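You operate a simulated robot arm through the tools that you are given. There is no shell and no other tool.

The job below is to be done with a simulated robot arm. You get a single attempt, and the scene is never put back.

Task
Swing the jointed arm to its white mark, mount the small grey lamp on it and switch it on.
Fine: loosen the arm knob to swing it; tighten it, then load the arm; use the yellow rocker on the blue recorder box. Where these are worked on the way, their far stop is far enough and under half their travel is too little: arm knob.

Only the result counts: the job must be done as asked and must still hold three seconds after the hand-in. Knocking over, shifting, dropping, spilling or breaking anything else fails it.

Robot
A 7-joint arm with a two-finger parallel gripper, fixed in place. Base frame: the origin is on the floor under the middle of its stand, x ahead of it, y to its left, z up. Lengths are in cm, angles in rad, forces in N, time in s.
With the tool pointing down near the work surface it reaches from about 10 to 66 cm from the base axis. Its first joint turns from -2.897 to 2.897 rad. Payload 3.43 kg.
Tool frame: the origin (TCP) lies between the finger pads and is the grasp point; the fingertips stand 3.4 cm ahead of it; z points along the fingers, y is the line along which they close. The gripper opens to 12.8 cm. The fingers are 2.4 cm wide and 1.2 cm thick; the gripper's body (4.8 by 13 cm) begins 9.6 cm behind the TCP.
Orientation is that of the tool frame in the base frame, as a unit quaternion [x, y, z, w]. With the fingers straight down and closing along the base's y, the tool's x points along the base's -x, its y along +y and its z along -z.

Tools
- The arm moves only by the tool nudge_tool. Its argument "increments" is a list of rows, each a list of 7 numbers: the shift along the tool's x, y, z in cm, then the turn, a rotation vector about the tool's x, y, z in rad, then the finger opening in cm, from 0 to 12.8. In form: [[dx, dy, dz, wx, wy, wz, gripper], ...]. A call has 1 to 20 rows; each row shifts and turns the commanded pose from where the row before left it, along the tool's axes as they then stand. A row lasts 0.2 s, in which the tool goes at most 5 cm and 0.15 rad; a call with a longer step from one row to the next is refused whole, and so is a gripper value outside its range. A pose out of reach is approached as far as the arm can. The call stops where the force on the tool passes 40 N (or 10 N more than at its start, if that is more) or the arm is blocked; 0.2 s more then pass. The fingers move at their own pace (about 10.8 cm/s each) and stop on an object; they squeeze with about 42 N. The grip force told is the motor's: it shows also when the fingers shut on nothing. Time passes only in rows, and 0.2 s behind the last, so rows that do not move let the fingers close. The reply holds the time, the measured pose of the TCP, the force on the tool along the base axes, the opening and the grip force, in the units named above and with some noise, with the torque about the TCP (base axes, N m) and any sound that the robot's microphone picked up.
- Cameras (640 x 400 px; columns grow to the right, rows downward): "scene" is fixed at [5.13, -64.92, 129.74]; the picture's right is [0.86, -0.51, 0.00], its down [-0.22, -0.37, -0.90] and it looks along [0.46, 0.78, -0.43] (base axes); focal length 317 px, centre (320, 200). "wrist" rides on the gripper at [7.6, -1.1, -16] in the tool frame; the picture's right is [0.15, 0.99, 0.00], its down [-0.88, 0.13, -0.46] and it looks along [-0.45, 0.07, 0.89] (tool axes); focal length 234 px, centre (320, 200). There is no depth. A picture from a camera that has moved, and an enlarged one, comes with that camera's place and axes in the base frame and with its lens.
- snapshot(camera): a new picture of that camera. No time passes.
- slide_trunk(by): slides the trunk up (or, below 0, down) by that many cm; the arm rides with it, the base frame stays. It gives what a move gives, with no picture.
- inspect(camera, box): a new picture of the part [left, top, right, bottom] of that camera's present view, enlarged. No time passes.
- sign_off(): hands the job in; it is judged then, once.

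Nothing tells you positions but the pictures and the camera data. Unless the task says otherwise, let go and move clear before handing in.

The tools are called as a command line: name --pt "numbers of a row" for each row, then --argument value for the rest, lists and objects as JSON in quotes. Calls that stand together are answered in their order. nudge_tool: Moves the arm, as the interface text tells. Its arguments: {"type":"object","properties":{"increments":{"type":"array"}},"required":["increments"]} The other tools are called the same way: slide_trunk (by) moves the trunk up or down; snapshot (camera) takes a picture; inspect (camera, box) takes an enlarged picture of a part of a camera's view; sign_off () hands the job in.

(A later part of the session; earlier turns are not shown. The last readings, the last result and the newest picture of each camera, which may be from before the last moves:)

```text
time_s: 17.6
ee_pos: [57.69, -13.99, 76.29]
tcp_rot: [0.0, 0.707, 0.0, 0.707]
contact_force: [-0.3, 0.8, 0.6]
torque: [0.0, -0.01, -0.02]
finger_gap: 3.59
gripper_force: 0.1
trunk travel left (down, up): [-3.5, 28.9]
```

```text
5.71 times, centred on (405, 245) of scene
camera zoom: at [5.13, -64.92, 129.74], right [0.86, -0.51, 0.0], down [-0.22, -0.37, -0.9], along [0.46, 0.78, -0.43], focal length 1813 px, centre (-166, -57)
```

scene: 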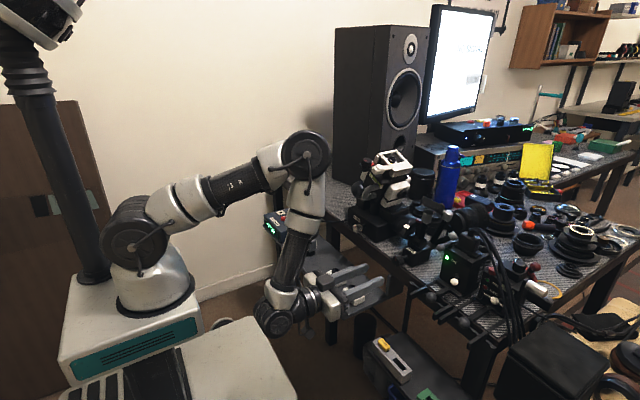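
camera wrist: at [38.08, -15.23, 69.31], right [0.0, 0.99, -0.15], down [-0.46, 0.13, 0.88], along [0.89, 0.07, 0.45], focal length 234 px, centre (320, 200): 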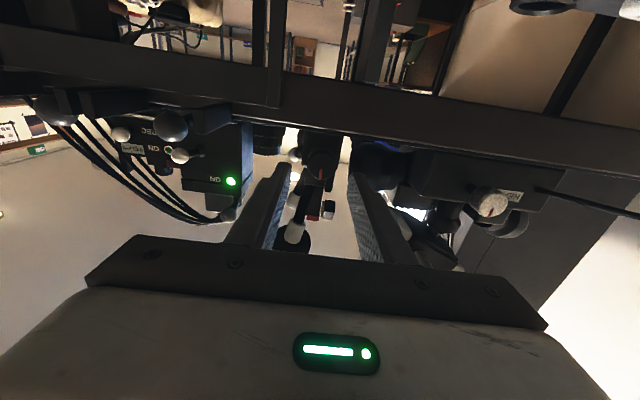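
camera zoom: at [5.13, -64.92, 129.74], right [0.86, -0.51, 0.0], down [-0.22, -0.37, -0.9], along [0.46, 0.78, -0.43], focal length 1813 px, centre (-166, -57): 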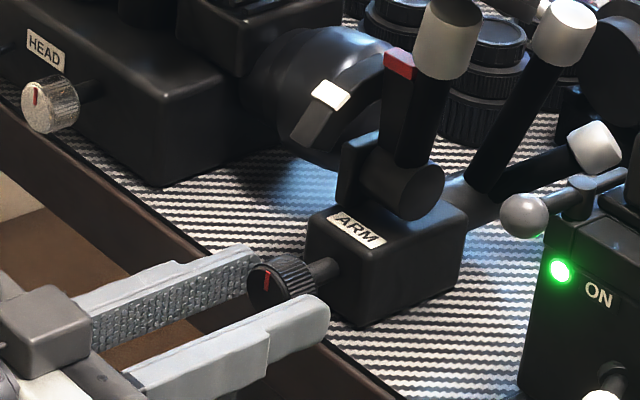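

The knob is centred between the fingers. I'll close on it and try a small anticlockwise turn (seen from the robot) to loosen.

nudge_tool --pt "0 0 0 0 0 0 2.0" --pt "0 0 0 0 0 0 2.0" --pt "0 0 0 0 0 0 2.0" --pt "0 0 0 0 0 0 2.0"

nudge_tool --pt "0 0 0 0 0 -0.1 2.0" --pt "0 0 0 0 0 -0.1 2.0" --pt "0 0 0 0 0 -0.1 2.0" --pt "0 0 0 0 0 -0.1 2.0" --pt "0 0 0 0 0 -0.1 2.0"

inspect --camera "wrist" --box '[270, 130, 370, 230]'

inspect --camera "scene" --box '[370, 210, 440, 280]'

```text
time_s: 18.6
ee_pos: [57.92, -14.0, 76.31]
tcp_rot: [0.0, 0.708, -0.001, 0.707]
contact_force: [5.2, -6.1, 1.1]
torque: [0.02, 0.21, 0.2]
finger_gap: 2.99
gripper_force: 44.6
trunk travel left (down, up): [-3.5, 28.9]
```

```text
time_s: 19.2
ee_pos: [57.69, -14.07, 76.59]
tcp_rot: [-0.066, 0.71, -0.036, 0.701]
contact_force: [9.0, 3.4, -5.8]
torque: [0.0, -0.28, -0.26]
finger_gap: 3.07
gripper_force: 44.9
out of reach, approached as far as the arm can: row 1, 2
trunk travel left (down, up): [-3.5, 28.9]
stopped in row 2: the force on the tool passed its limit at 48 N (the readings are from after the stop); the commanded pose is now the measured one
```

```text
4.00 times, centred on (320, 180) of wrist
camera zoom: at [41.8, -16.96, 69.42], right [-0.04, 0.96, -0.29], down [-0.45, 0.24, 0.86], along [0.89, 0.17, 0.42], focal length 937 px, centre (320, 280)
```

zoom: 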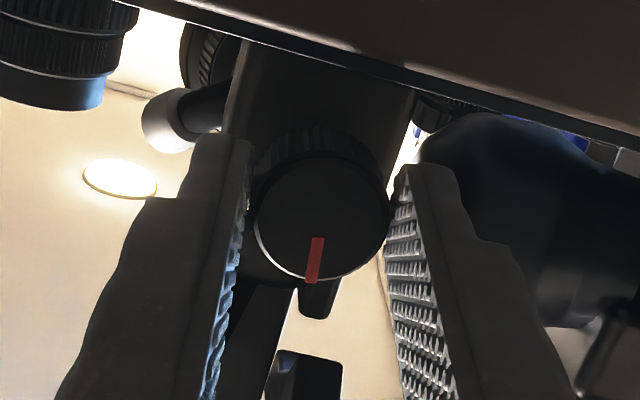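

```text
5.71 times, centred on (405, 245) of scene
camera zoom: at [5.13, -64.92, 129.74], right [0.86, -0.51, 0.0], down [-0.22, -0.37, -0.9], along [0.46, 0.78, -0.43], focal length 1813 px, centre (-166, -57)
```

zoom: 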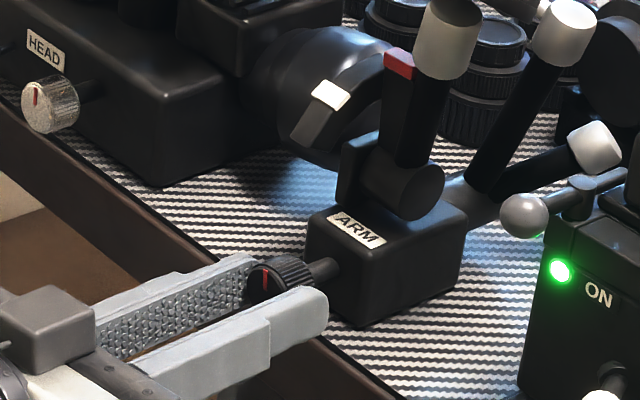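

The straight-horizontal pose is at the wrist's limit, so turning there strains. I'll release, back off, and instead grip the knob with the hand tilted 30° from vertical, turning about the knob's axis by swinging the hand sideways.

nudge_tool --pt "0 0 0 0 0 0 5" --pt "0 0 0 0 0 0 5" --pt "0 0 -2 0 0 0 5" --pt "0 0 -3 0 0 0 5" --pt "0 0 -3 0 0 0 5"

inspect --camera "scene" --box '[370, 210, 440, 280]'

```text
time_s: 20.4
ee_pos: [49.49, -14.76, 76.79]
tcp_rot: [-0.066, 0.709, -0.037, 0.701]
contact_force: [0.0, 0.7, -0.2]
torque: [-0.03, 0.03, -0.04]
finger_gap: 4.98
gripper_force: 0.1
trunk travel left (down, up): [-3.5, 28.9]
```

```text
5.71 times, centred on (405, 245) of scene
camera zoom: at [5.13, -64.92, 129.74], right [0.86, -0.51, 0.0], down [-0.22, -0.37, -0.9], along [0.46, 0.78, -0.43], focal length 1813 px, centre (-166, -57)
```

zoom: 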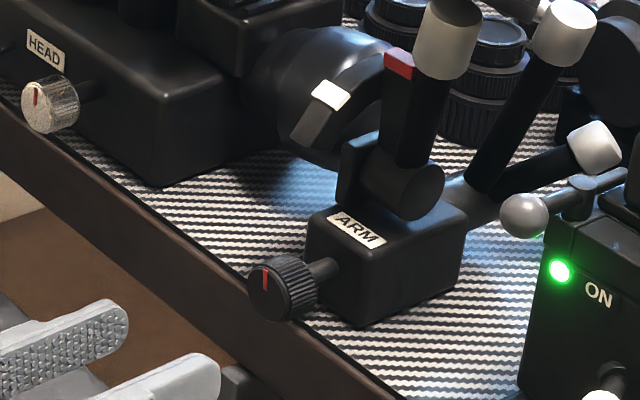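

The knob turned only slightly. Now I'll straighten the roll and tilt the hand to 30° from vertical while clear of the knob.

nudge_tool --pt "-2 0 0 0.02 -0.005 0.072 5" --pt "-2 0 0 0.021 -0.006 0.072 5" --pt "0 0 0 0 0.1496 0 5" --pt "0 0 0 0 0.1496 0 5" --pt "0 0 0 0 0.1496 0 5" --pt "0 0 0 0 0.1496 0 5" --pt "0 0 0 0 0.1496 0 5" --pt "0 0 0 0 0.1496 0 5" --pt "0 0 0 0 0.1496 0 5"

snapshot --camera "scene"

snapshot --camera "wrist"

```text
time_s: 22.4
ee_pos: [49.66, -14.12, 80.79]
tcp_rot: [0.001, 0.966, -0.003, 0.259]
contact_force: [0.7, 0.3, 0.0]
torque: [-0.02, -0.04, -0.04]
finger_gap: 5.01
gripper_force: 0.1
trunk travel left (down, up): [-3.5, 28.9]
```

```text
taken
```

scene: 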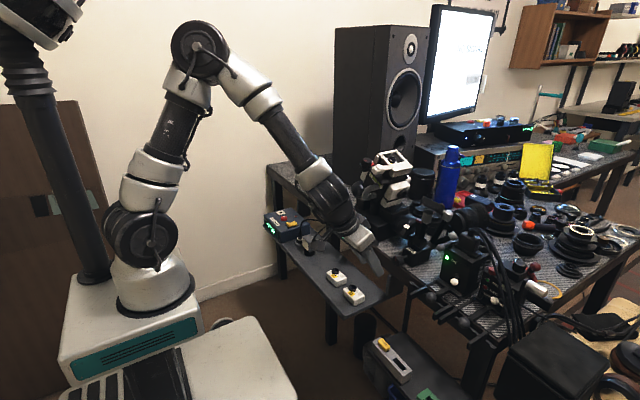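

```text
taken
camera wrist: at [35.17, -15.21, 90.8], right [-0.12, 0.99, -0.08], down [0.53, 0.13, 0.83], along [0.84, 0.06, -0.55], focal length 234 px, centre (320, 200)
```

wrist: 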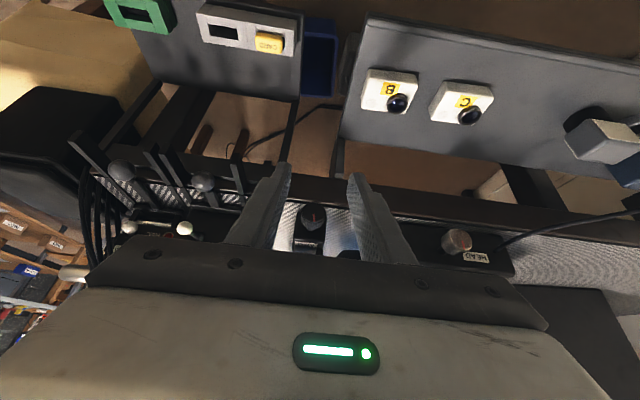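

Good posture. Zoom on the knob from here to refine its position.

inspect --camera "wrist" --box '[270, 180, 370, 260]'

```text
5.00 times, centred on (320, 220) of wrist
camera zoom: at [35.17, -15.21, 90.8], right [-0.12, 0.99, -0.08], down [0.53, 0.13, 0.83], along [0.84, 0.06, -0.55], focal length 1171 px, centre (320, 100)
```

zoom: 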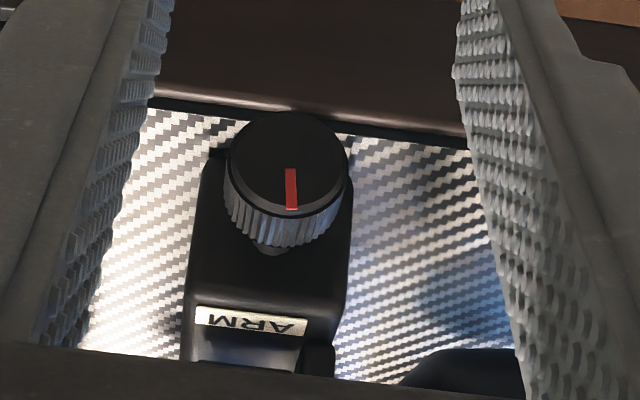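

The knob's middle is about (60.6, -14.0, 76.5). I'll move above-behind it and check alignment before descending.

nudge_tool --pt "-3.67 0.06 1.19 0 0 0 5" --pt "-3.66 0.06 1.19 0 0 0 5" --pt "0 0 2 0 0 0 5"

inspect --camera "wrist" --box '[270, 150, 370, 230]'

inspect --camera "scene" --box '[370, 200, 450, 280]'

```text
time_s: 23.2
ee_pos: [58.02, -13.9, 80.56]
tcp_rot: [0.0, 0.966, -0.001, 0.258]
contact_force: [-0.5, 0.7, -0.1]
torque: [0.0, 0.0, -0.02]
finger_gap: 5.01
gripper_force: 0.1
trunk travel left (down, up): [-3.5, 28.9]
```

```text
5.00 times, centred on (320, 190) of wrist
camera zoom: at [43.57, -15.03, 90.6], right [-0.13, 0.99, -0.08], down [0.53, 0.13, 0.83], along [0.84, 0.06, -0.55], focal length 1171 px, centre (320, 250)
```

zoom: 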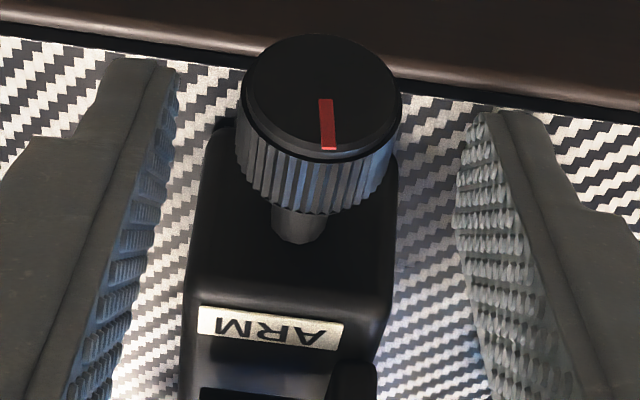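

```text
5.00 times, centred on (410, 240) of scene
camera zoom: at [5.13, -64.92, 129.74], right [0.86, -0.51, 0.0], down [-0.22, -0.37, -0.9], along [0.46, 0.78, -0.43], focal length 1587 px, centre (-130, 0)
```

zoom: 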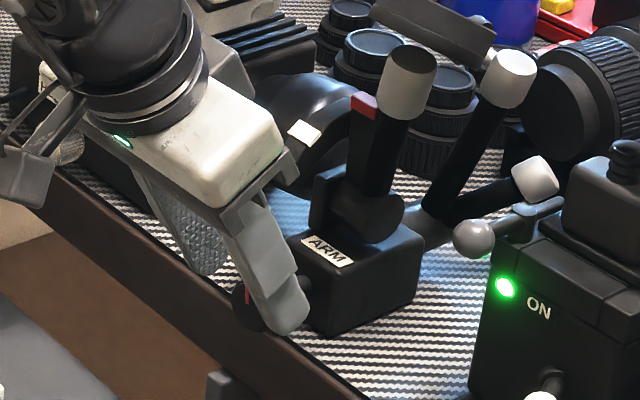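

Aligned left-right. I'll descend the last 3 cm so the pads straddle the knob, and then close.

nudge_tool --pt "-0.1 -0.05 1.5 0 0 0 5" --pt "-0.1 -0.05 1.5 0 0 0 5"

inspect --camera "wrist" --box '[270, 150, 370, 230]'

```text
time_s: 23.8
ee_pos: [59.72, -14.05, 78.01]
tcp_rot: [0.001, 0.966, -0.002, 0.259]
contact_force: [-0.5, 0.5, 0.4]
torque: [-0.03, -0.01, -0.01]
finger_gap: 4.98
gripper_force: 0.0
trunk travel left (down, up): [-3.5, 28.9]
```

```text
5.00 times, centred on (320, 190) of wrist
camera zoom: at [45.27, -15.1, 88.08], right [-0.13, 0.99, -0.08], down [0.53, 0.13, 0.83], along [0.84, 0.06, -0.55], focal length 1171 px, centre (320, 250)
```

zoom: 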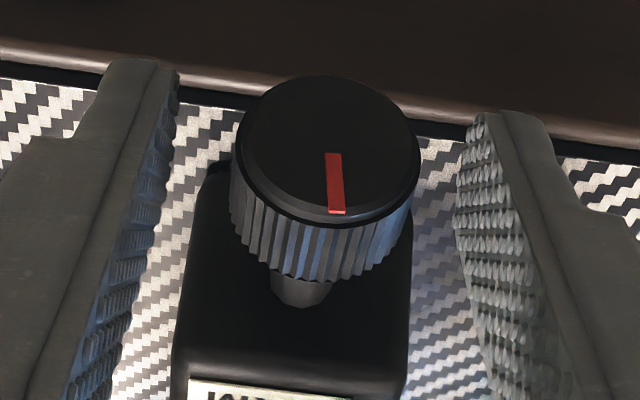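

Good centring. I'll close and turn 0.3 rad anticlockwise about the knob's axis (hand swinging to +y).

nudge_tool --pt "0 0 0 0 0 0 2.0" --pt "0 0 0 0 0 0 2.0" --pt "0 0 0 0 0 0 2.0" --pt "0 0.155 0 0.0866 0 -0.05 2.0" --pt "0 0.155 0 0.0866 0 -0.05 2.0" --pt "0 0.155 0 0.0866 0 -0.05 2.0"

inspect --camera "wrist" --box '[270, 150, 370, 230]'

inspect --camera "scene" --box '[370, 200, 450, 280]'

```text
time_s: 25.2
ee_pos: [59.78, -13.56, 77.99]
tcp_rot: [-0.039, 0.955, -0.145, 0.256]
contact_force: [2.2, 4.5, -4.2]
torque: [0.1, -0.52, 0.23]
finger_gap: 2.99
gripper_force: 44.3
trunk travel left (down, up): [-3.5, 28.9]
```

```text
5.00 times, centred on (320, 190) of wrist
camera zoom: at [45.33, -11.62, 87.92], right [-0.13, 0.92, -0.36], down [0.54, 0.37, 0.76], along [0.83, -0.1, -0.54], focal length 1171 px, centre (320, 250)
```

zoom: 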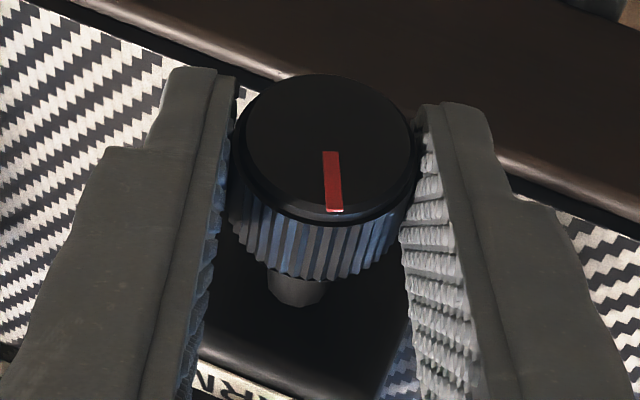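

```text
5.00 times, centred on (410, 240) of scene
camera zoom: at [5.13, -64.92, 129.74], right [0.86, -0.51, 0.0], down [-0.22, -0.37, -0.9], along [0.46, 0.78, -0.43], focal length 1587 px, centre (-130, 0)
```

zoom: 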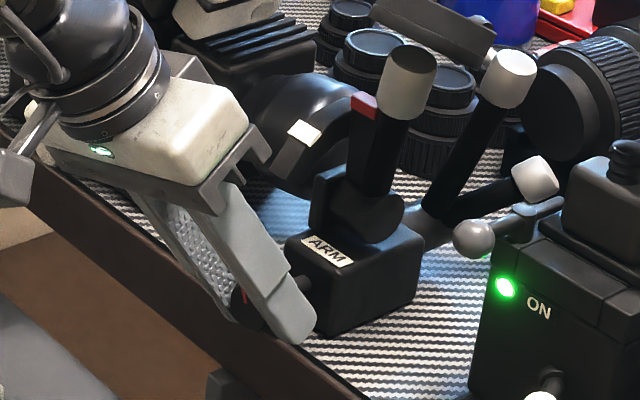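

The knob turns with the hand and little torque. Continue anticlockwise to about 0.7 rad.

nudge_tool --pt "0.004 0.155 0.007 0.0866 0 -0.05 2.0" --pt "0.004 0.155 0.007 0.0866 0 -0.05 2.0" --pt "0.004 0.155 0.007 0.0866 0 -0.05 2.0" --pt "0.004 0.155 0.007 0.0866 0 -0.05 2.0"

inspect --camera "wrist" --box '[270, 150, 370, 230]'

snapshot --camera "scene"

```text
time_s: 26.2
ee_pos: [59.78, -13.07, 77.73]
tcp_rot: [-0.089, 0.907, -0.332, 0.242]
contact_force: [-4.7, 0.8, -7.9]
torque: [0.08, -0.23, 0.17]
finger_gap: 3.0
gripper_force: 45.3
trunk travel left (down, up): [-3.5, 28.9]
```

```text
5.00 times, centred on (320, 190) of wrist
camera zoom: at [45.36, -7.35, 86.16], right [-0.13, 0.71, -0.69], down [0.54, 0.64, 0.55], along [0.83, -0.3, -0.46], focal length 1171 px, centre (320, 250)
```

zoom: 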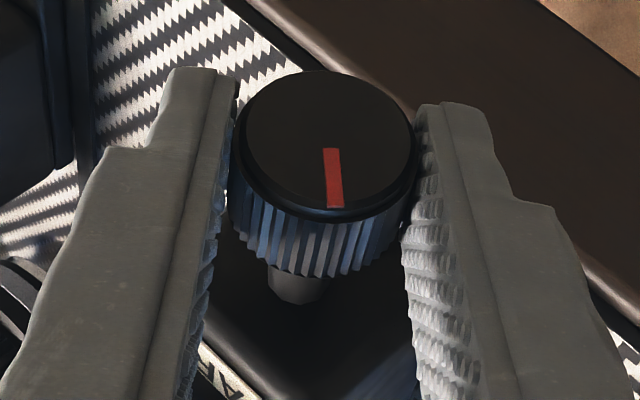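

```text
taken
```

scene: 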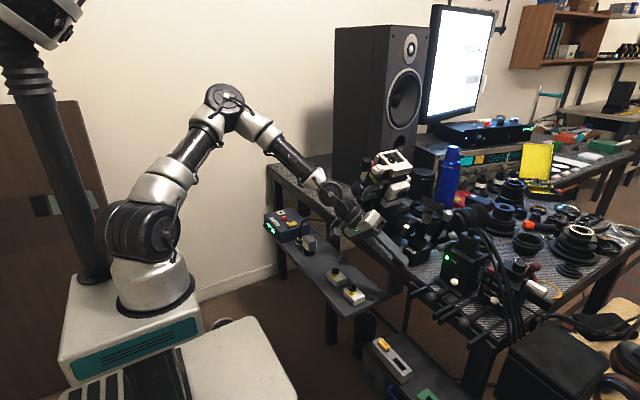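

No stop yet after 0.7 rad. I'll release slightly, withdraw, swing back to the other side for a fresh grip.

nudge_tool --pt "0 0 0 0 0 0 3.8" --pt "0 0 0 0 0 0 3.8" --pt "0 0 -2 0 0 0 3.8" --pt "0 0 -2 0 0 0 3.8"

inspect --camera "wrist" --box '[270, 150, 370, 230]'

```text
time_s: 27.2
ee_pos: [57.83, -10.79, 80.26]
tcp_rot: [-0.088, 0.907, -0.332, 0.243]
contact_force: [0.0, -0.7, -0.6]
torque: [0.02, 0.0, 0.01]
finger_gap: 3.83
gripper_force: 0.0
trunk travel left (down, up): [-3.5, 28.9]
```

```text
5.00 times, centred on (320, 190) of wrist
camera zoom: at [43.42, -5.09, 88.71], right [-0.13, 0.71, -0.69], down [0.54, 0.64, 0.55], along [0.83, -0.3, -0.46], focal length 1171 px, centre (320, 250)
```

zoom: 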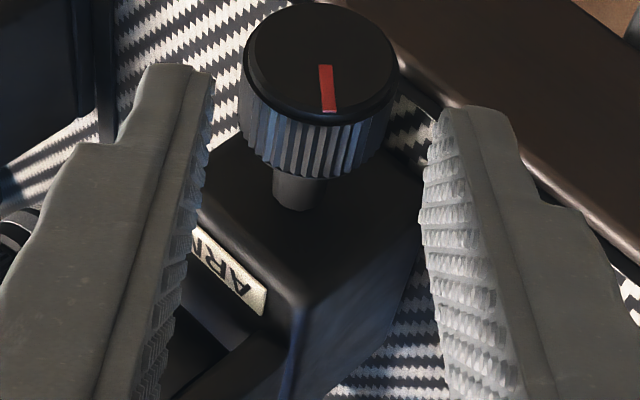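

The knob stayed put. Now swing the hand 1.3 rad around the knob axis to the −y side.

nudge_tool --pt "0.021 -0.651 0.037 -0.1126 0 0.065 3.8" --pt "0.021 -0.651 0.037 -0.1126 0 0.065 3.8" --pt "0.021 -0.651 0.037 -0.1126 0 0.065 3.8" --pt "0.021 -0.651 0.037 -0.1126 0 0.065 3.8" --pt "0.021 -0.651 0.037 -0.1126 0 0.065 3.8" --pt "0.021 -0.651 0.037 -0.1126 0 0.065 3.8" --pt "0.021 -0.651 0.037 -0.1126 0 0.065 3.8" --pt "0.021 -0.651 0.037 -0.1126 0 0.065 3.8" --pt "0.021 -0.651 0.037 -0.1126 0 0.065 3.8" --pt "0.021 -0.651 0.037 -0.1126 0 0.065 3.8"

inspect --camera "wrist" --box '[270, 150, 370, 230]'

snapshot --camera "scene"

```text
time_s: 29.4
ee_pos: [58.04, -16.8, 80.56]
tcp_rot: [0.077, 0.923, 0.286, 0.247]
contact_force: [0.1, 0.1, 0.2]
torque: [-0.03, 0.02, -0.02]
finger_gap: 3.81
gripper_force: 0.1
trunk travel left (down, up): [-3.5, 28.9]
```

```text
5.00 times, centred on (320, 190) of wrist
camera zoom: at [43.52, -23.39, 88.3], right [-0.13, 0.86, 0.5], down [0.53, -0.36, 0.76], along [0.84, 0.36, -0.41], focal length 1171 px, centre (320, 250)
```

zoom: 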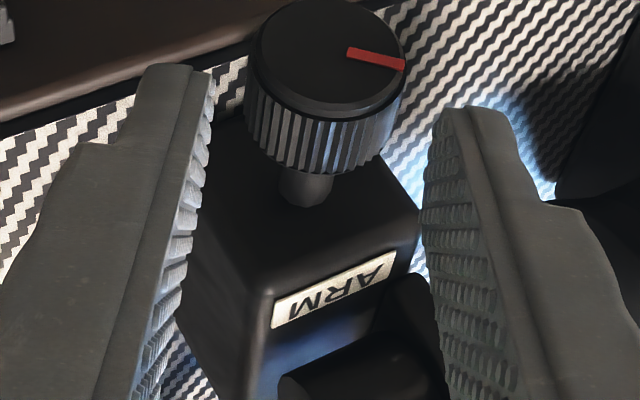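

```text
taken
```

scene: 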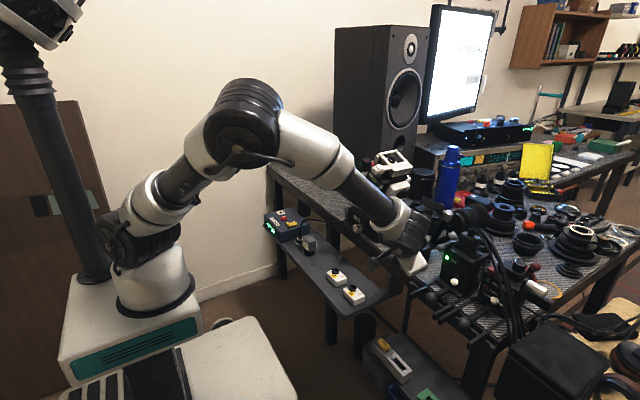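

Well aligned on the other side. Advance 3.6 cm, close, and turn another 0.6 rad anticlockwise.

nudge_tool --pt "0 0 1.8 0 0 0 3.8" --pt "0 0 1.8 0 0 0 3.8" --pt "0 0 0 0 0 0 2.0" --pt "0 0 0 0 0 0 2.0" --pt "0 0 0 0 0 0 2.0" --pt "0.005 0.19 0.008 0.0866 0 -0.05 2.0" --pt "0.005 0.19 0.008 0.0866 0 -0.05 2.0" --pt "0.005 0.19 0.008 0.0866 0 -0.05 2.0"

inspect --camera "wrist" --box '[270, 150, 370, 230]'

```text
time_s: 31.2
ee_pos: [59.82, -14.57, 78.42]
tcp_rot: [0.038, 0.955, 0.143, 0.257]
contact_force: [8.9, 0.7, -2.8]
torque: [0.02, 0.6, 0.64]
finger_gap: 2.99
gripper_force: 44.7
trunk travel left (down, up): [-3.5, 28.9]
```

```text
5.00 times, centred on (320, 190) of wrist
camera zoom: at [45.32, -18.49, 87.59], right [-0.13, 0.97, 0.22], down [0.53, -0.12, 0.84], along [0.84, 0.22, -0.5], focal length 1171 px, centre (320, 250)
```

zoom: 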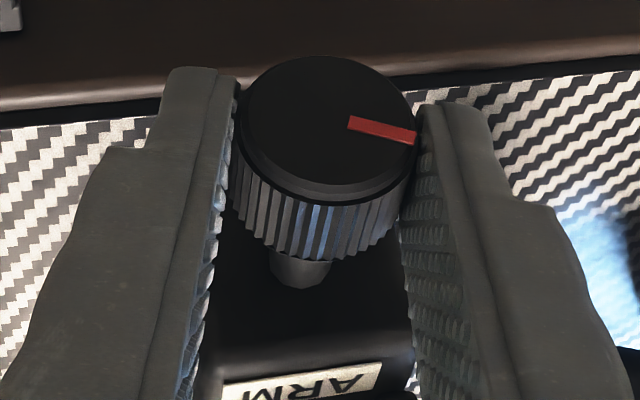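

Still turning together. Continue by 0.5 rad more.

nudge_tool --pt "0.005 0.19 0.008 0.0866 0 -0.05 2.0" --pt "0.005 0.19 0.008 0.0866 0 -0.05 2.0" --pt "0.005 0.19 0.008 0.0866 0 -0.05 2.0" --pt "0.005 0.19 0.008 0.0866 0 -0.05 2.0" --pt "0.005 0.19 0.008 0.0866 0 -0.05 2.0"

inspect --camera "wrist" --box '[270, 150, 370, 230]'

```text
time_s: 32.4
ee_pos: [59.84, -13.67, 78.34]
tcp_rot: [-0.026, 0.96, -0.098, 0.259]
contact_force: [13.8, 0.6, 3.5]
torque: [-0.03, 0.06, 0.24]
finger_gap: 2.98
gripper_force: 45.0
trunk travel left (down, up): [-3.5, 28.9]
```

```text
5.00 times, centred on (320, 190) of wrist
camera zoom: at [45.29, -12.67, 88.42], right [-0.13, 0.95, -0.27], down [0.53, 0.3, 0.79], along [0.84, -0.05, -0.55], focal length 1171 px, centre (320, 250)
```

zoom: 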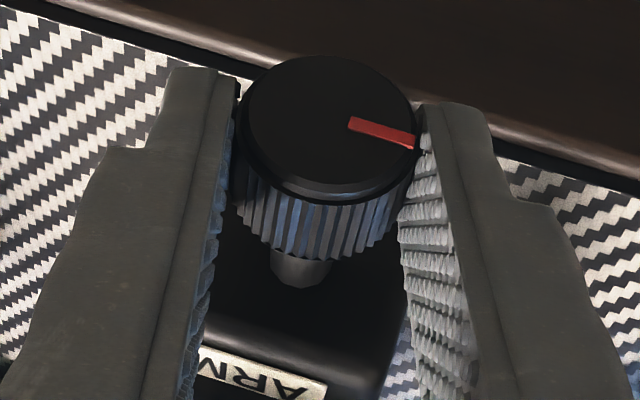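

Knob has turned about 1.5 rad so far with no stop. Continue 0.5 rad.

nudge_tool --pt "0.005 0.19 0.008 0.0866 0 -0.05 2.0" --pt "0.005 0.19 0.008 0.0866 0 -0.05 2.0" --pt "0.005 0.19 0.008 0.0866 0 -0.05 2.0" --pt "0.005 0.19 0.008 0.0866 0 -0.05 2.0" --pt "0.005 0.19 0.008 0.0866 0 -0.05 2.0"

inspect --camera "wrist" --box '[270, 150, 370, 230]'

inspect --camera "scene" --box '[370, 190, 450, 270]'

```text
time_s: 33.6
ee_pos: [59.6, -12.95, 77.8]
tcp_rot: [-0.087, 0.908, -0.332, 0.242]
contact_force: [8.4, -2.0, -3.5]
torque: [0.01, 0.13, -0.11]
finger_gap: 2.96
gripper_force: 45.4
trunk travel left (down, up): [-3.5, 28.9]
```

```text
5.00 times, centred on (320, 190) of wrist
camera zoom: at [45.13, -7.23, 86.29], right [-0.13, 0.71, -0.69], down [0.54, 0.64, 0.55], along [0.83, -0.3, -0.46], focal length 1171 px, centre (320, 250)
```

zoom: 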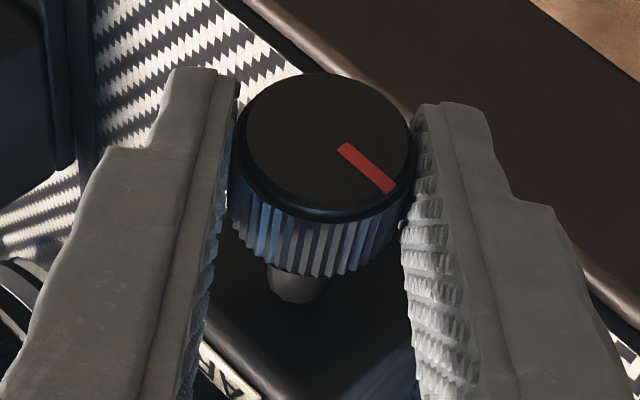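

```text
5.00 times, centred on (410, 230) of scene
camera zoom: at [5.13, -64.92, 129.74], right [0.86, -0.51, 0.0], down [-0.22, -0.37, -0.9], along [0.46, 0.78, -0.43], focal length 1587 px, centre (-130, 50)
```

zoom: 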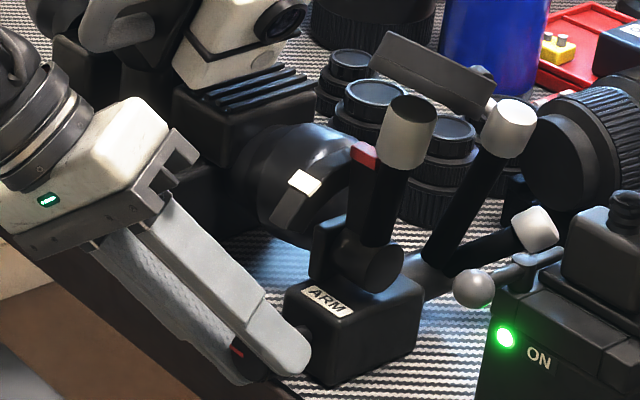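

The mark has slipped relative to the fingers, so the knob hit its far stop after about a quarter turn: it's loosened. I'll release, withdraw and swing the hand back upright.

nudge_tool --pt "0 0 0 0 0 0 3.8" --pt "0 0 0 0 0 0 3.8" --pt "0 0 -2 0 0 0 3.8" --pt "0 0 -3 0 0 0 3.8" --pt "0 -0.6 0 -0.1126 0 0.065 3.8" --pt "0 -0.6 0 -0.1126 0 0.065 3.8" --pt "0 -0.6 0 -0.1126 0 0.065 3.8" --pt "0 -0.6 0 -0.1126 0 0.065 3.8" --pt "0 -0.6 0 -0.1126 0 0.065 3.8" --pt "0 -0.3 0 -0.0433 0 0.025 3.8"

inspect --camera "wrist" --box '[250, 130, 390, 240]'

inspect --camera "scene" --box '[370, 190, 450, 270]'

```text
time_s: 35.8
ee_pos: [57.2, -13.05, 82.39]
tcp_rot: [-0.001, 0.966, 0.001, 0.259]
contact_force: [0.9, 0.3, -0.3]
torque: [-0.01, 0.02, 0.02]
finger_gap: 3.79
gripper_force: 0.1
trunk travel left (down, up): [-3.5, 28.9]
```

```text
3.64 times, centred on (320, 185) of wrist
camera zoom: at [42.74, -14.09, 92.44], right [-0.13, 0.99, -0.07], down [0.53, 0.13, 0.84], along [0.84, 0.07, -0.55], focal length 852 px, centre (320, 254)
```

zoom: 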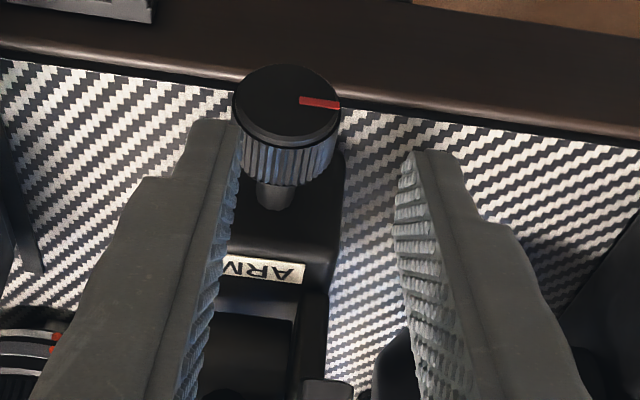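

```text
5.00 times, centred on (410, 230) of scene
camera zoom: at [5.13, -64.92, 129.74], right [0.86, -0.51, 0.0], down [-0.22, -0.37, -0.9], along [0.46, 0.78, -0.43], focal length 1587 px, centre (-130, 50)
```

zoom: 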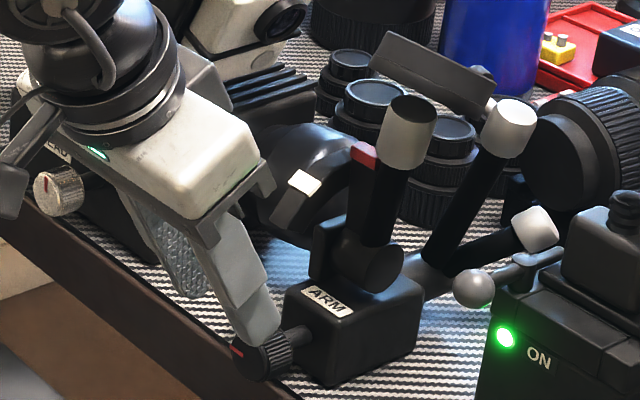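

The knob's mark now points to +y, a quarter turn from before. I'll raise the hand and view the arm and cup to plan the grip on the cup.

nudge_tool --pt "-0.83 -0.74 -4.03 0 0 0 9" --pt "-0.83 -0.74 -4.03 0 0 0 9" --pt "-0.83 -0.74 -4.03 0 0 0 9" --pt "-0.83 -0.74 -4.03 0 0 0 9" --pt "0 0 0 0 -0.131 0 9" --pt "0 0 0 0 -0.131 0 9"

snapshot --camera "wrist"

inspect --camera "wrist" --box '[260, 120, 380, 240]'

```text
time_s: 37.2
ee_pos: [51.92, -15.99, 97.95]
tcp_rot: [0.001, 0.923, -0.002, 0.384]
contact_force: [0.0, -0.1, 0.1]
torque: [-0.03, -0.01, 0.0]
finger_gap: 8.98
gripper_force: 0.1
trunk travel left (down, up): [-3.5, 28.9]
```

```text
taken
camera wrist: at [35.39, -17.01, 103.96], right [-0.1, 0.99, -0.11], down [0.3, 0.13, 0.94], along [0.95, 0.06, -0.31], focal length 234 px, centre (320, 200)
```

wrist: 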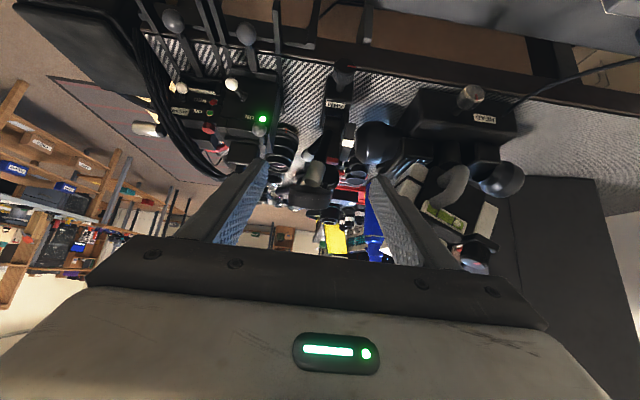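

```text
3.33 times, centred on (320, 180) of wrist
camera zoom: at [35.39, -17.01, 103.96], right [-0.1, 0.99, -0.11], down [0.3, 0.13, 0.94], along [0.95, 0.06, -0.31], focal length 781 px, centre (320, 267)
```

zoom: 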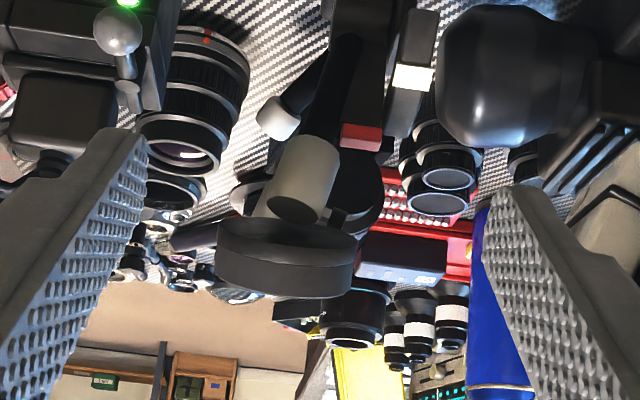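

I need to understand how the cup connects to the arm; zooming tightly.

inspect --camera "wrist" --box '[285, 150, 345, 215]'

inspect --camera "scene" --box '[418, 192, 448, 222]'

```text
6.15 times, centred on (315, 182) of wrist
camera zoom: at [35.39, -17.01, 103.96], right [-0.1, 0.99, -0.11], down [0.3, 0.13, 0.94], along [0.95, 0.06, -0.31], focal length 1441 px, centre (351, 308)
```

zoom: 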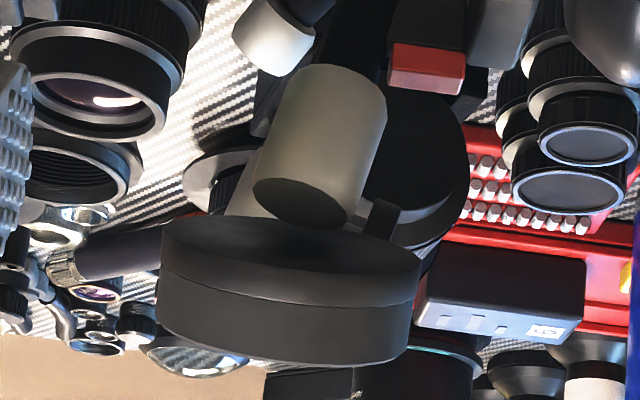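

```text
13.33 times, centred on (433, 207) of scene
camera zoom: at [5.13, -64.92, 129.74], right [0.86, -0.51, 0.0], down [-0.22, -0.37, -0.9], along [0.46, 0.78, -0.43], focal length 4231 px, centre (-1187, 107)
```

zoom: 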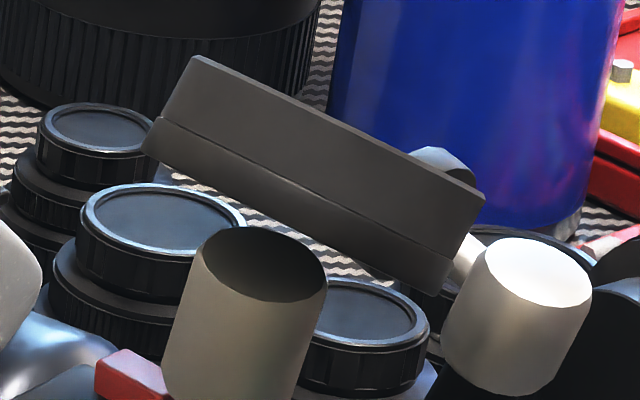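

The cup looks separate from the light-grey spigot; I need a side view to see what it belongs to. I'll move the hand to the −y side and yaw it toward +y.

nudge_tool --pt "0 -4.2 0 0 0 0 9" --pt "0 -4.2 0 0 0 0 9" --pt "0 -4.2 0 0 0 0 9" --pt "0 -4.2 0 0 0 0 9" --pt "0 0 0 -0.0884 0 -0.0884 9" --pt "0 0 0 -0.0884 0 -0.0884 9" --pt "0 0 0 -0.0884 0 -0.0884 9" --pt "0 0 0 -0.0884 0 -0.0884 9" --pt "0 0 0 -0.0884 0 -0.0884 9" --pt "0 0 0 -0.0884 0 -0.0884 9" --pt "0 0 0 -0.0884 0 -0.0884 9"

snapshot --camera "wrist"

inspect --camera "wrist" --box '[260, 120, 380, 240]'

```text
time_s: 39.6
ee_pos: [52.08, -32.68, 97.99]
tcp_rot: [-0.393, 0.836, 0.162, 0.346]
contact_force: [-0.2, 0.0, 0.6]
torque: [-0.03, -0.02, -0.04]
finger_gap: 9.04
gripper_force: 0.0
trunk travel left (down, up): [-3.5, 28.9]
```

```text
taken
camera wrist: at [42.28, -46.19, 104.07], right [-0.83, 0.55, -0.11], down [0.09, 0.32, 0.94], along [0.56, 0.77, -0.31], focal length 234 px, centre (320, 200)
```

wrist: 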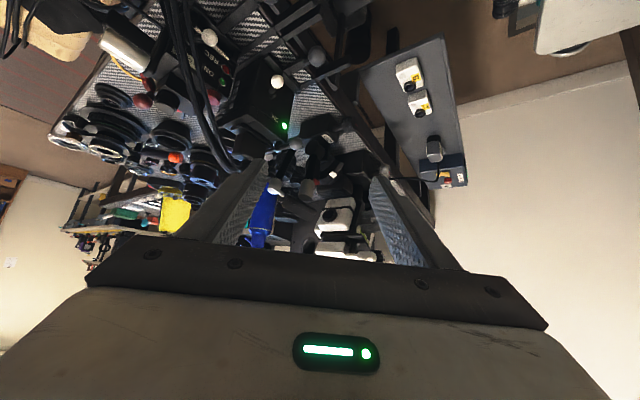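

```text
3.33 times, centred on (320, 180) of wrist
camera zoom: at [42.28, -46.19, 104.07], right [-0.83, 0.55, -0.11], down [0.09, 0.32, 0.94], along [0.56, 0.77, -0.31], focal length 781 px, centre (320, 267)
```

zoom: 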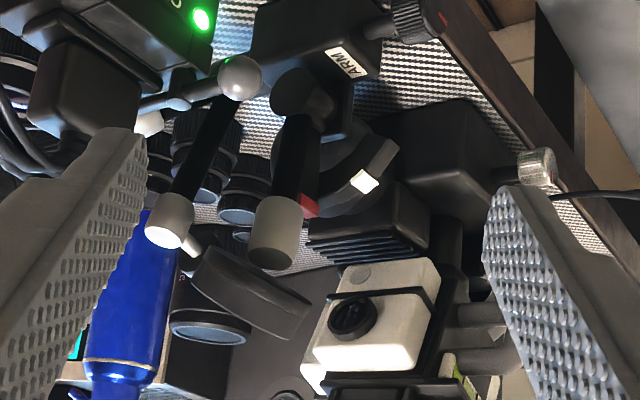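

From the side it's clear: the cup hangs on a different stand behind; the ARM's own tip is the light-grey spigot. Zooming on the spigot end and the arc with the white mark.

inspect --camera "wrist" --box '[290, 160, 330, 210]'

inspect --camera "wrist" --box '[290, 115, 350, 185]'

```text
8.00 times, centred on (310, 185) of wrist
camera zoom: at [42.28, -46.19, 104.07], right [-0.83, 0.55, -0.11], down [0.09, 0.32, 0.94], along [0.56, 0.77, -0.31], focal length 1873 px, centre (400, 320)
```

zoom: 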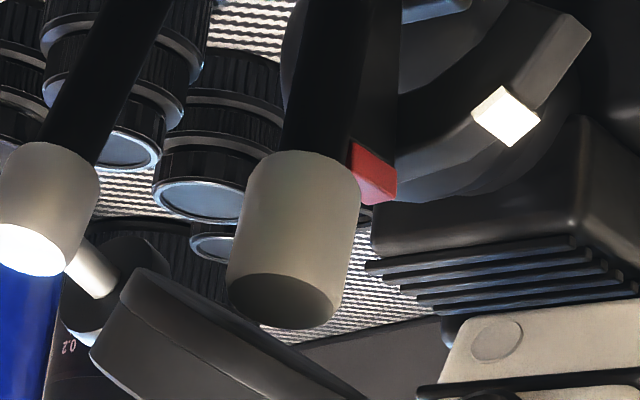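

```text
5.71 times, centred on (320, 150) of wrist
camera zoom: at [42.28, -46.19, 104.07], right [-0.83, 0.55, -0.11], down [0.09, 0.32, 0.94], along [0.56, 0.77, -0.31], focal length 1338 px, centre (320, 486)
```

zoom: 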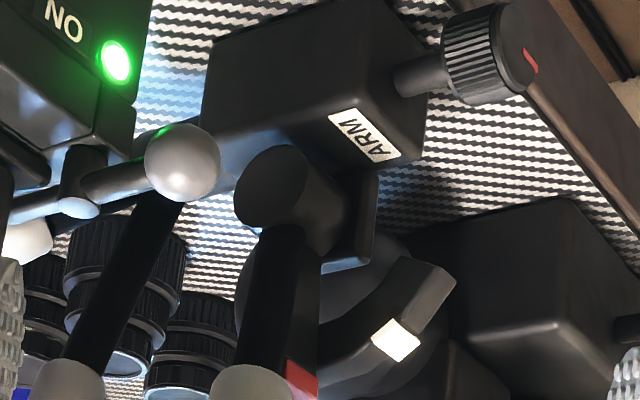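

Key positions: hub axis ≈ (67.4, z 81.1), red tag (67.1, -13.8, 87.2), white mark (64.6, -12.1, 85.4), spigot from (67.3, -16.0, 87.9) to (67.0, -16.5, 91.3). I'll return to the front and line up at a shallow angle to grip the spigot, staying under the neighbouring cup.

nudge_tool --pt "0 0 0 0.0884 0 0.0884 6" --pt "0 0 0 0.0884 0 0.0884 6" --pt "0 0 0 0.0884 0 0.0884 6" --pt "0 0 0 0.0884 0 0.0884 6" --pt "0 0 0 0.0884 0 0.0884 6" --pt "0 0 0 0.0884 0 0.0884 6" --pt "0 0 0 0.0884 0 0.0884 5" --pt "0 4.1 0 0 0 0 5" --pt "0 4.1 0 0 0 0 5" --pt "0 4.1 0 0 0 0 5" --pt "0 4.1 0 0 0 0 5" --pt "0 0 0 0 -0.1485 0 5" --pt "0 0 0 0 -0.1485 0 5"

inspect --camera "wrist" --box '[260, 100, 380, 220]'

```text
time_s: 42.4
ee_pos: [52.0, -16.37, 97.97]
tcp_rot: [0.0, 0.857, -0.001, 0.515]
contact_force: [-0.2, -0.1, -0.5]
torque: [0.01, 0.0, -0.02]
finger_gap: 5.0
gripper_force: 0.1
trunk travel left (down, up): [-3.5, 28.9]
```

```text
3.33 times, centred on (320, 160) of wrist
camera zoom: at [34.36, -17.39, 98.78], right [-0.07, 0.99, -0.13], down [0.01, 0.13, 0.99], along [1.0, 0.07, -0.02], focal length 781 px, centre (320, 333)
```

zoom: 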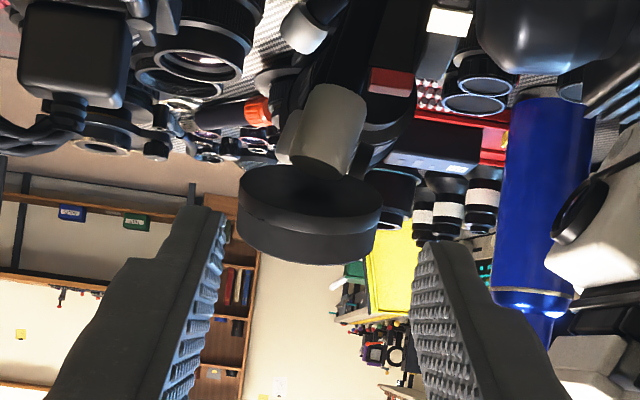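

The approach line is straight along the tool axis. I'll advance about 8.7 cm to the pre-grasp point and check.

nudge_tool --pt "-0.05 0.08 4.33 0 0 0 5" --pt "-0.05 0.08 4.33 0 0 0 5"

inspect --camera "wrist" --box '[260, 100, 380, 220]'

inspect --camera "scene" --box '[390, 180, 460, 250]'

```text
time_s: 43.0
ee_pos: [59.9, -16.25, 94.22]
tcp_rot: [0.001, 0.856, -0.003, 0.516]
contact_force: [-0.7, -0.8, 0.9]
torque: [0.02, 0.07, 0.01]
finger_gap: 5.02
gripper_force: 0.0
trunk travel left (down, up): [-3.5, 28.9]
```

```text
3.33 times, centred on (320, 160) of wrist
camera zoom: at [42.18, -17.37, 95.03], right [-0.07, 0.99, -0.13], down [0.01, 0.13, 0.99], along [1.0, 0.07, -0.02], focal length 781 px, centre (320, 333)
```

zoom: 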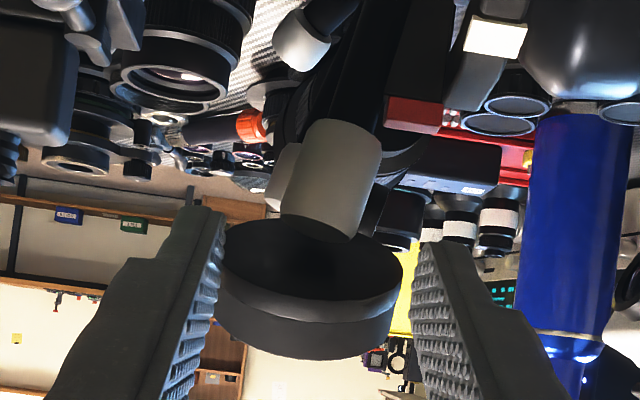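

```text
5.71 times, centred on (425, 215) of scene
camera zoom: at [5.13, -64.92, 129.74], right [0.86, -0.51, 0.0], down [-0.22, -0.37, -0.9], along [0.46, 0.78, -0.43], focal length 1813 px, centre (-280, 114)
```

zoom: 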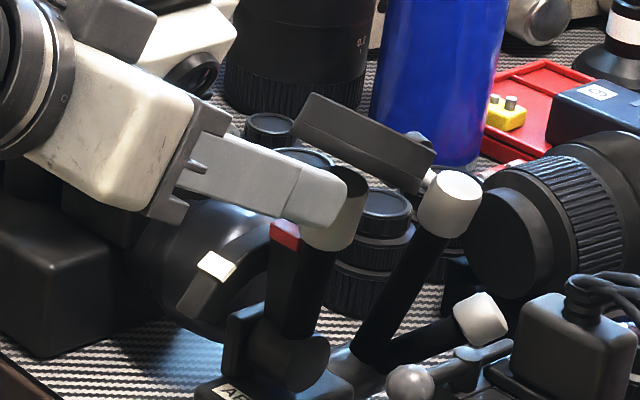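

Aligned on the spigot; small +0.25 cm y correction, then advance 6 cm so the fingers straddle it.

nudge_tool --pt "0 0.13 2 0 0 0 5" --pt "0 0.12 2 0 0 0 5"

inspect --camera "wrist" --box '[260, 100, 380, 220]'

inspect --camera "scene" --box '[390, 180, 460, 250]'

```text
time_s: 43.6
ee_pos: [63.27, -15.86, 92.2]
tcp_rot: [0.0, 0.857, -0.001, 0.515]
contact_force: [-0.7, -0.5, 0.0]
torque: [-0.02, -0.01, 0.01]
finger_gap: 5.01
gripper_force: 0.0
trunk travel left (down, up): [-3.5, 28.9]
```

```text
3.33 times, centred on (320, 160) of wrist
camera zoom: at [45.73, -16.9, 93.01], right [-0.07, 0.99, -0.13], down [0.01, 0.13, 0.99], along [1.0, 0.07, -0.02], focal length 781 px, centre (320, 333)
```

zoom: 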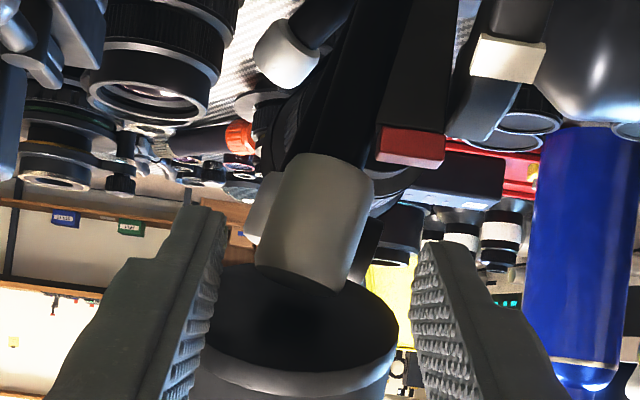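

```text
5.71 times, centred on (425, 215) of scene
camera zoom: at [5.13, -64.92, 129.74], right [0.86, -0.51, 0.0], down [-0.22, -0.37, -0.9], along [0.46, 0.78, -0.43], focal length 1813 px, centre (-280, 114)
```

zoom: 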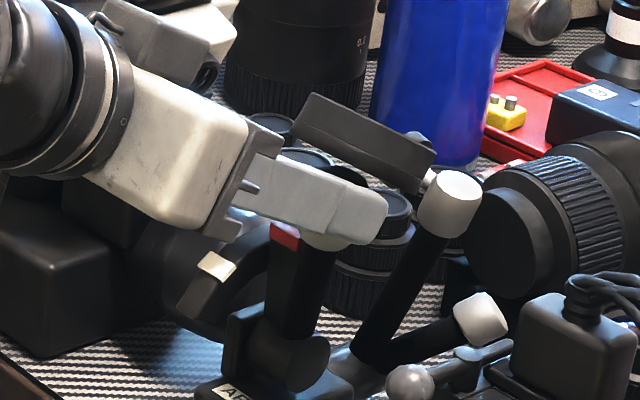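

Good: the spigot is centred and the fingers are under the cup. Advance the last 2 cm.

nudge_tool --pt "0 0 1 0 0 0 5" --pt "0 0 1 0 0 0 5"

inspect --camera "wrist" --box '[260, 100, 380, 220]'

inspect --camera "scene" --box '[390, 180, 460, 250]'

```text
time_s: 44.2
ee_pos: [65.11, -15.83, 91.25]
tcp_rot: [0.001, 0.857, -0.001, 0.515]
contact_force: [-0.2, 0.4, 0.6]
torque: [-0.04, 0.0, -0.03]
finger_gap: 4.99
gripper_force: 0.1
trunk travel left (down, up): [-3.5, 28.9]
```

```text
3.33 times, centred on (320, 160) of wrist
camera zoom: at [47.49, -16.95, 92.02], right [-0.07, 0.99, -0.13], down [0.01, 0.13, 0.99], along [1.0, 0.07, -0.02], focal length 781 px, centre (320, 333)
```

zoom: 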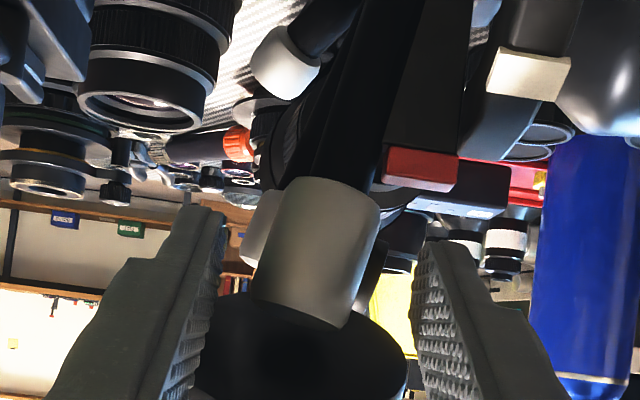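

```text
5.71 times, centred on (425, 215) of scene
camera zoom: at [5.13, -64.92, 129.74], right [0.86, -0.51, 0.0], down [-0.22, -0.37, -0.9], along [0.46, 0.78, -0.43], focal length 1813 px, centre (-280, 114)
```

zoom: 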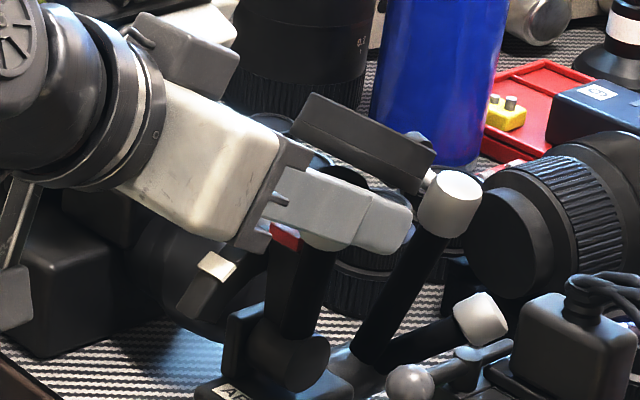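

The spigot sits between the pads. Close on it, then pull the first ~7° of arc and check.

nudge_tool --pt "0 -0.1 0 0 0 0 5" --pt "0 0 0 0 0 0 2.0" --pt "0 0 0 0 0 0 2.0" --pt "0 0 0 0 0 0 2.0"

nudge_tool --pt "0.3 0 -0.46 0 0 0 2.0" --pt "0.305 0 -0.458 0 0 0 2.0"

inspect --camera "wrist" --box '[260, 100, 380, 220]'

inspect --camera "scene" --box '[390, 180, 460, 250]'

```text
time_s: 45.2
ee_pos: [64.95, -16.0, 91.29]
tcp_rot: [0.002, 0.857, -0.001, 0.516]
contact_force: [1.5, -7.3, 0.9]
torque: [1.05, -0.23, -0.18]
finger_gap: 3.04
gripper_force: 44.9
trunk travel left (down, up): [-3.5, 28.9]
```

```text
time_s: 45.8
ee_pos: [63.95, -16.15, 91.21]
tcp_rot: [0.001, 0.857, -0.001, 0.516]
contact_force: [15.4, -11.4, -1.6]
torque: [0.92, -1.54, -0.31]
finger_gap: 3.05
gripper_force: 45.3
trunk travel left (down, up): [-3.5, 28.9]
```

```text
3.33 times, centred on (320, 160) of wrist
camera zoom: at [46.36, -17.15, 92.08], right [-0.07, 0.99, -0.13], down [0.01, 0.13, 0.99], along [1.0, 0.06, -0.02], focal length 781 px, centre (320, 333)
```

zoom: 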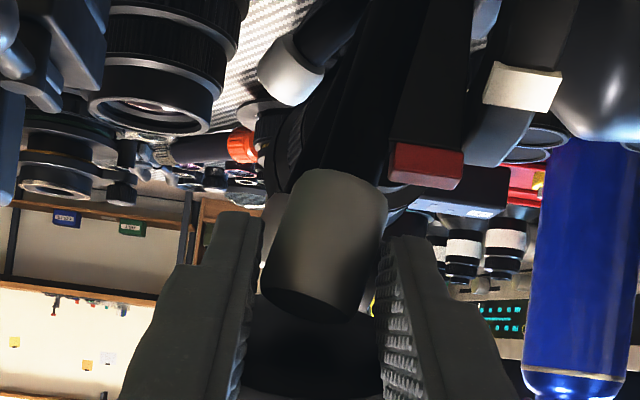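

```text
5.71 times, centred on (425, 215) of scene
camera zoom: at [5.13, -64.92, 129.74], right [0.86, -0.51, 0.0], down [-0.22, -0.37, -0.9], along [0.46, 0.78, -0.43], focal length 1813 px, centre (-280, 114)
```

zoom: 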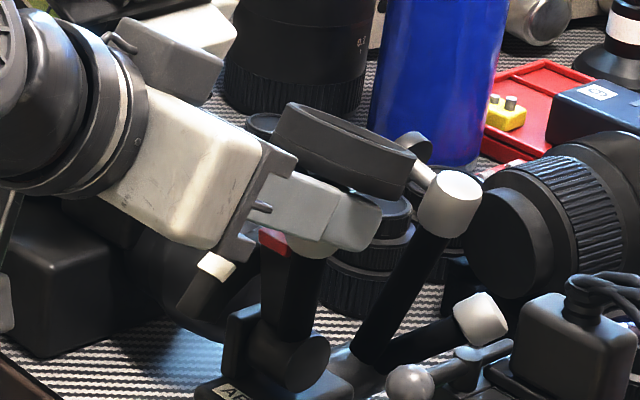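

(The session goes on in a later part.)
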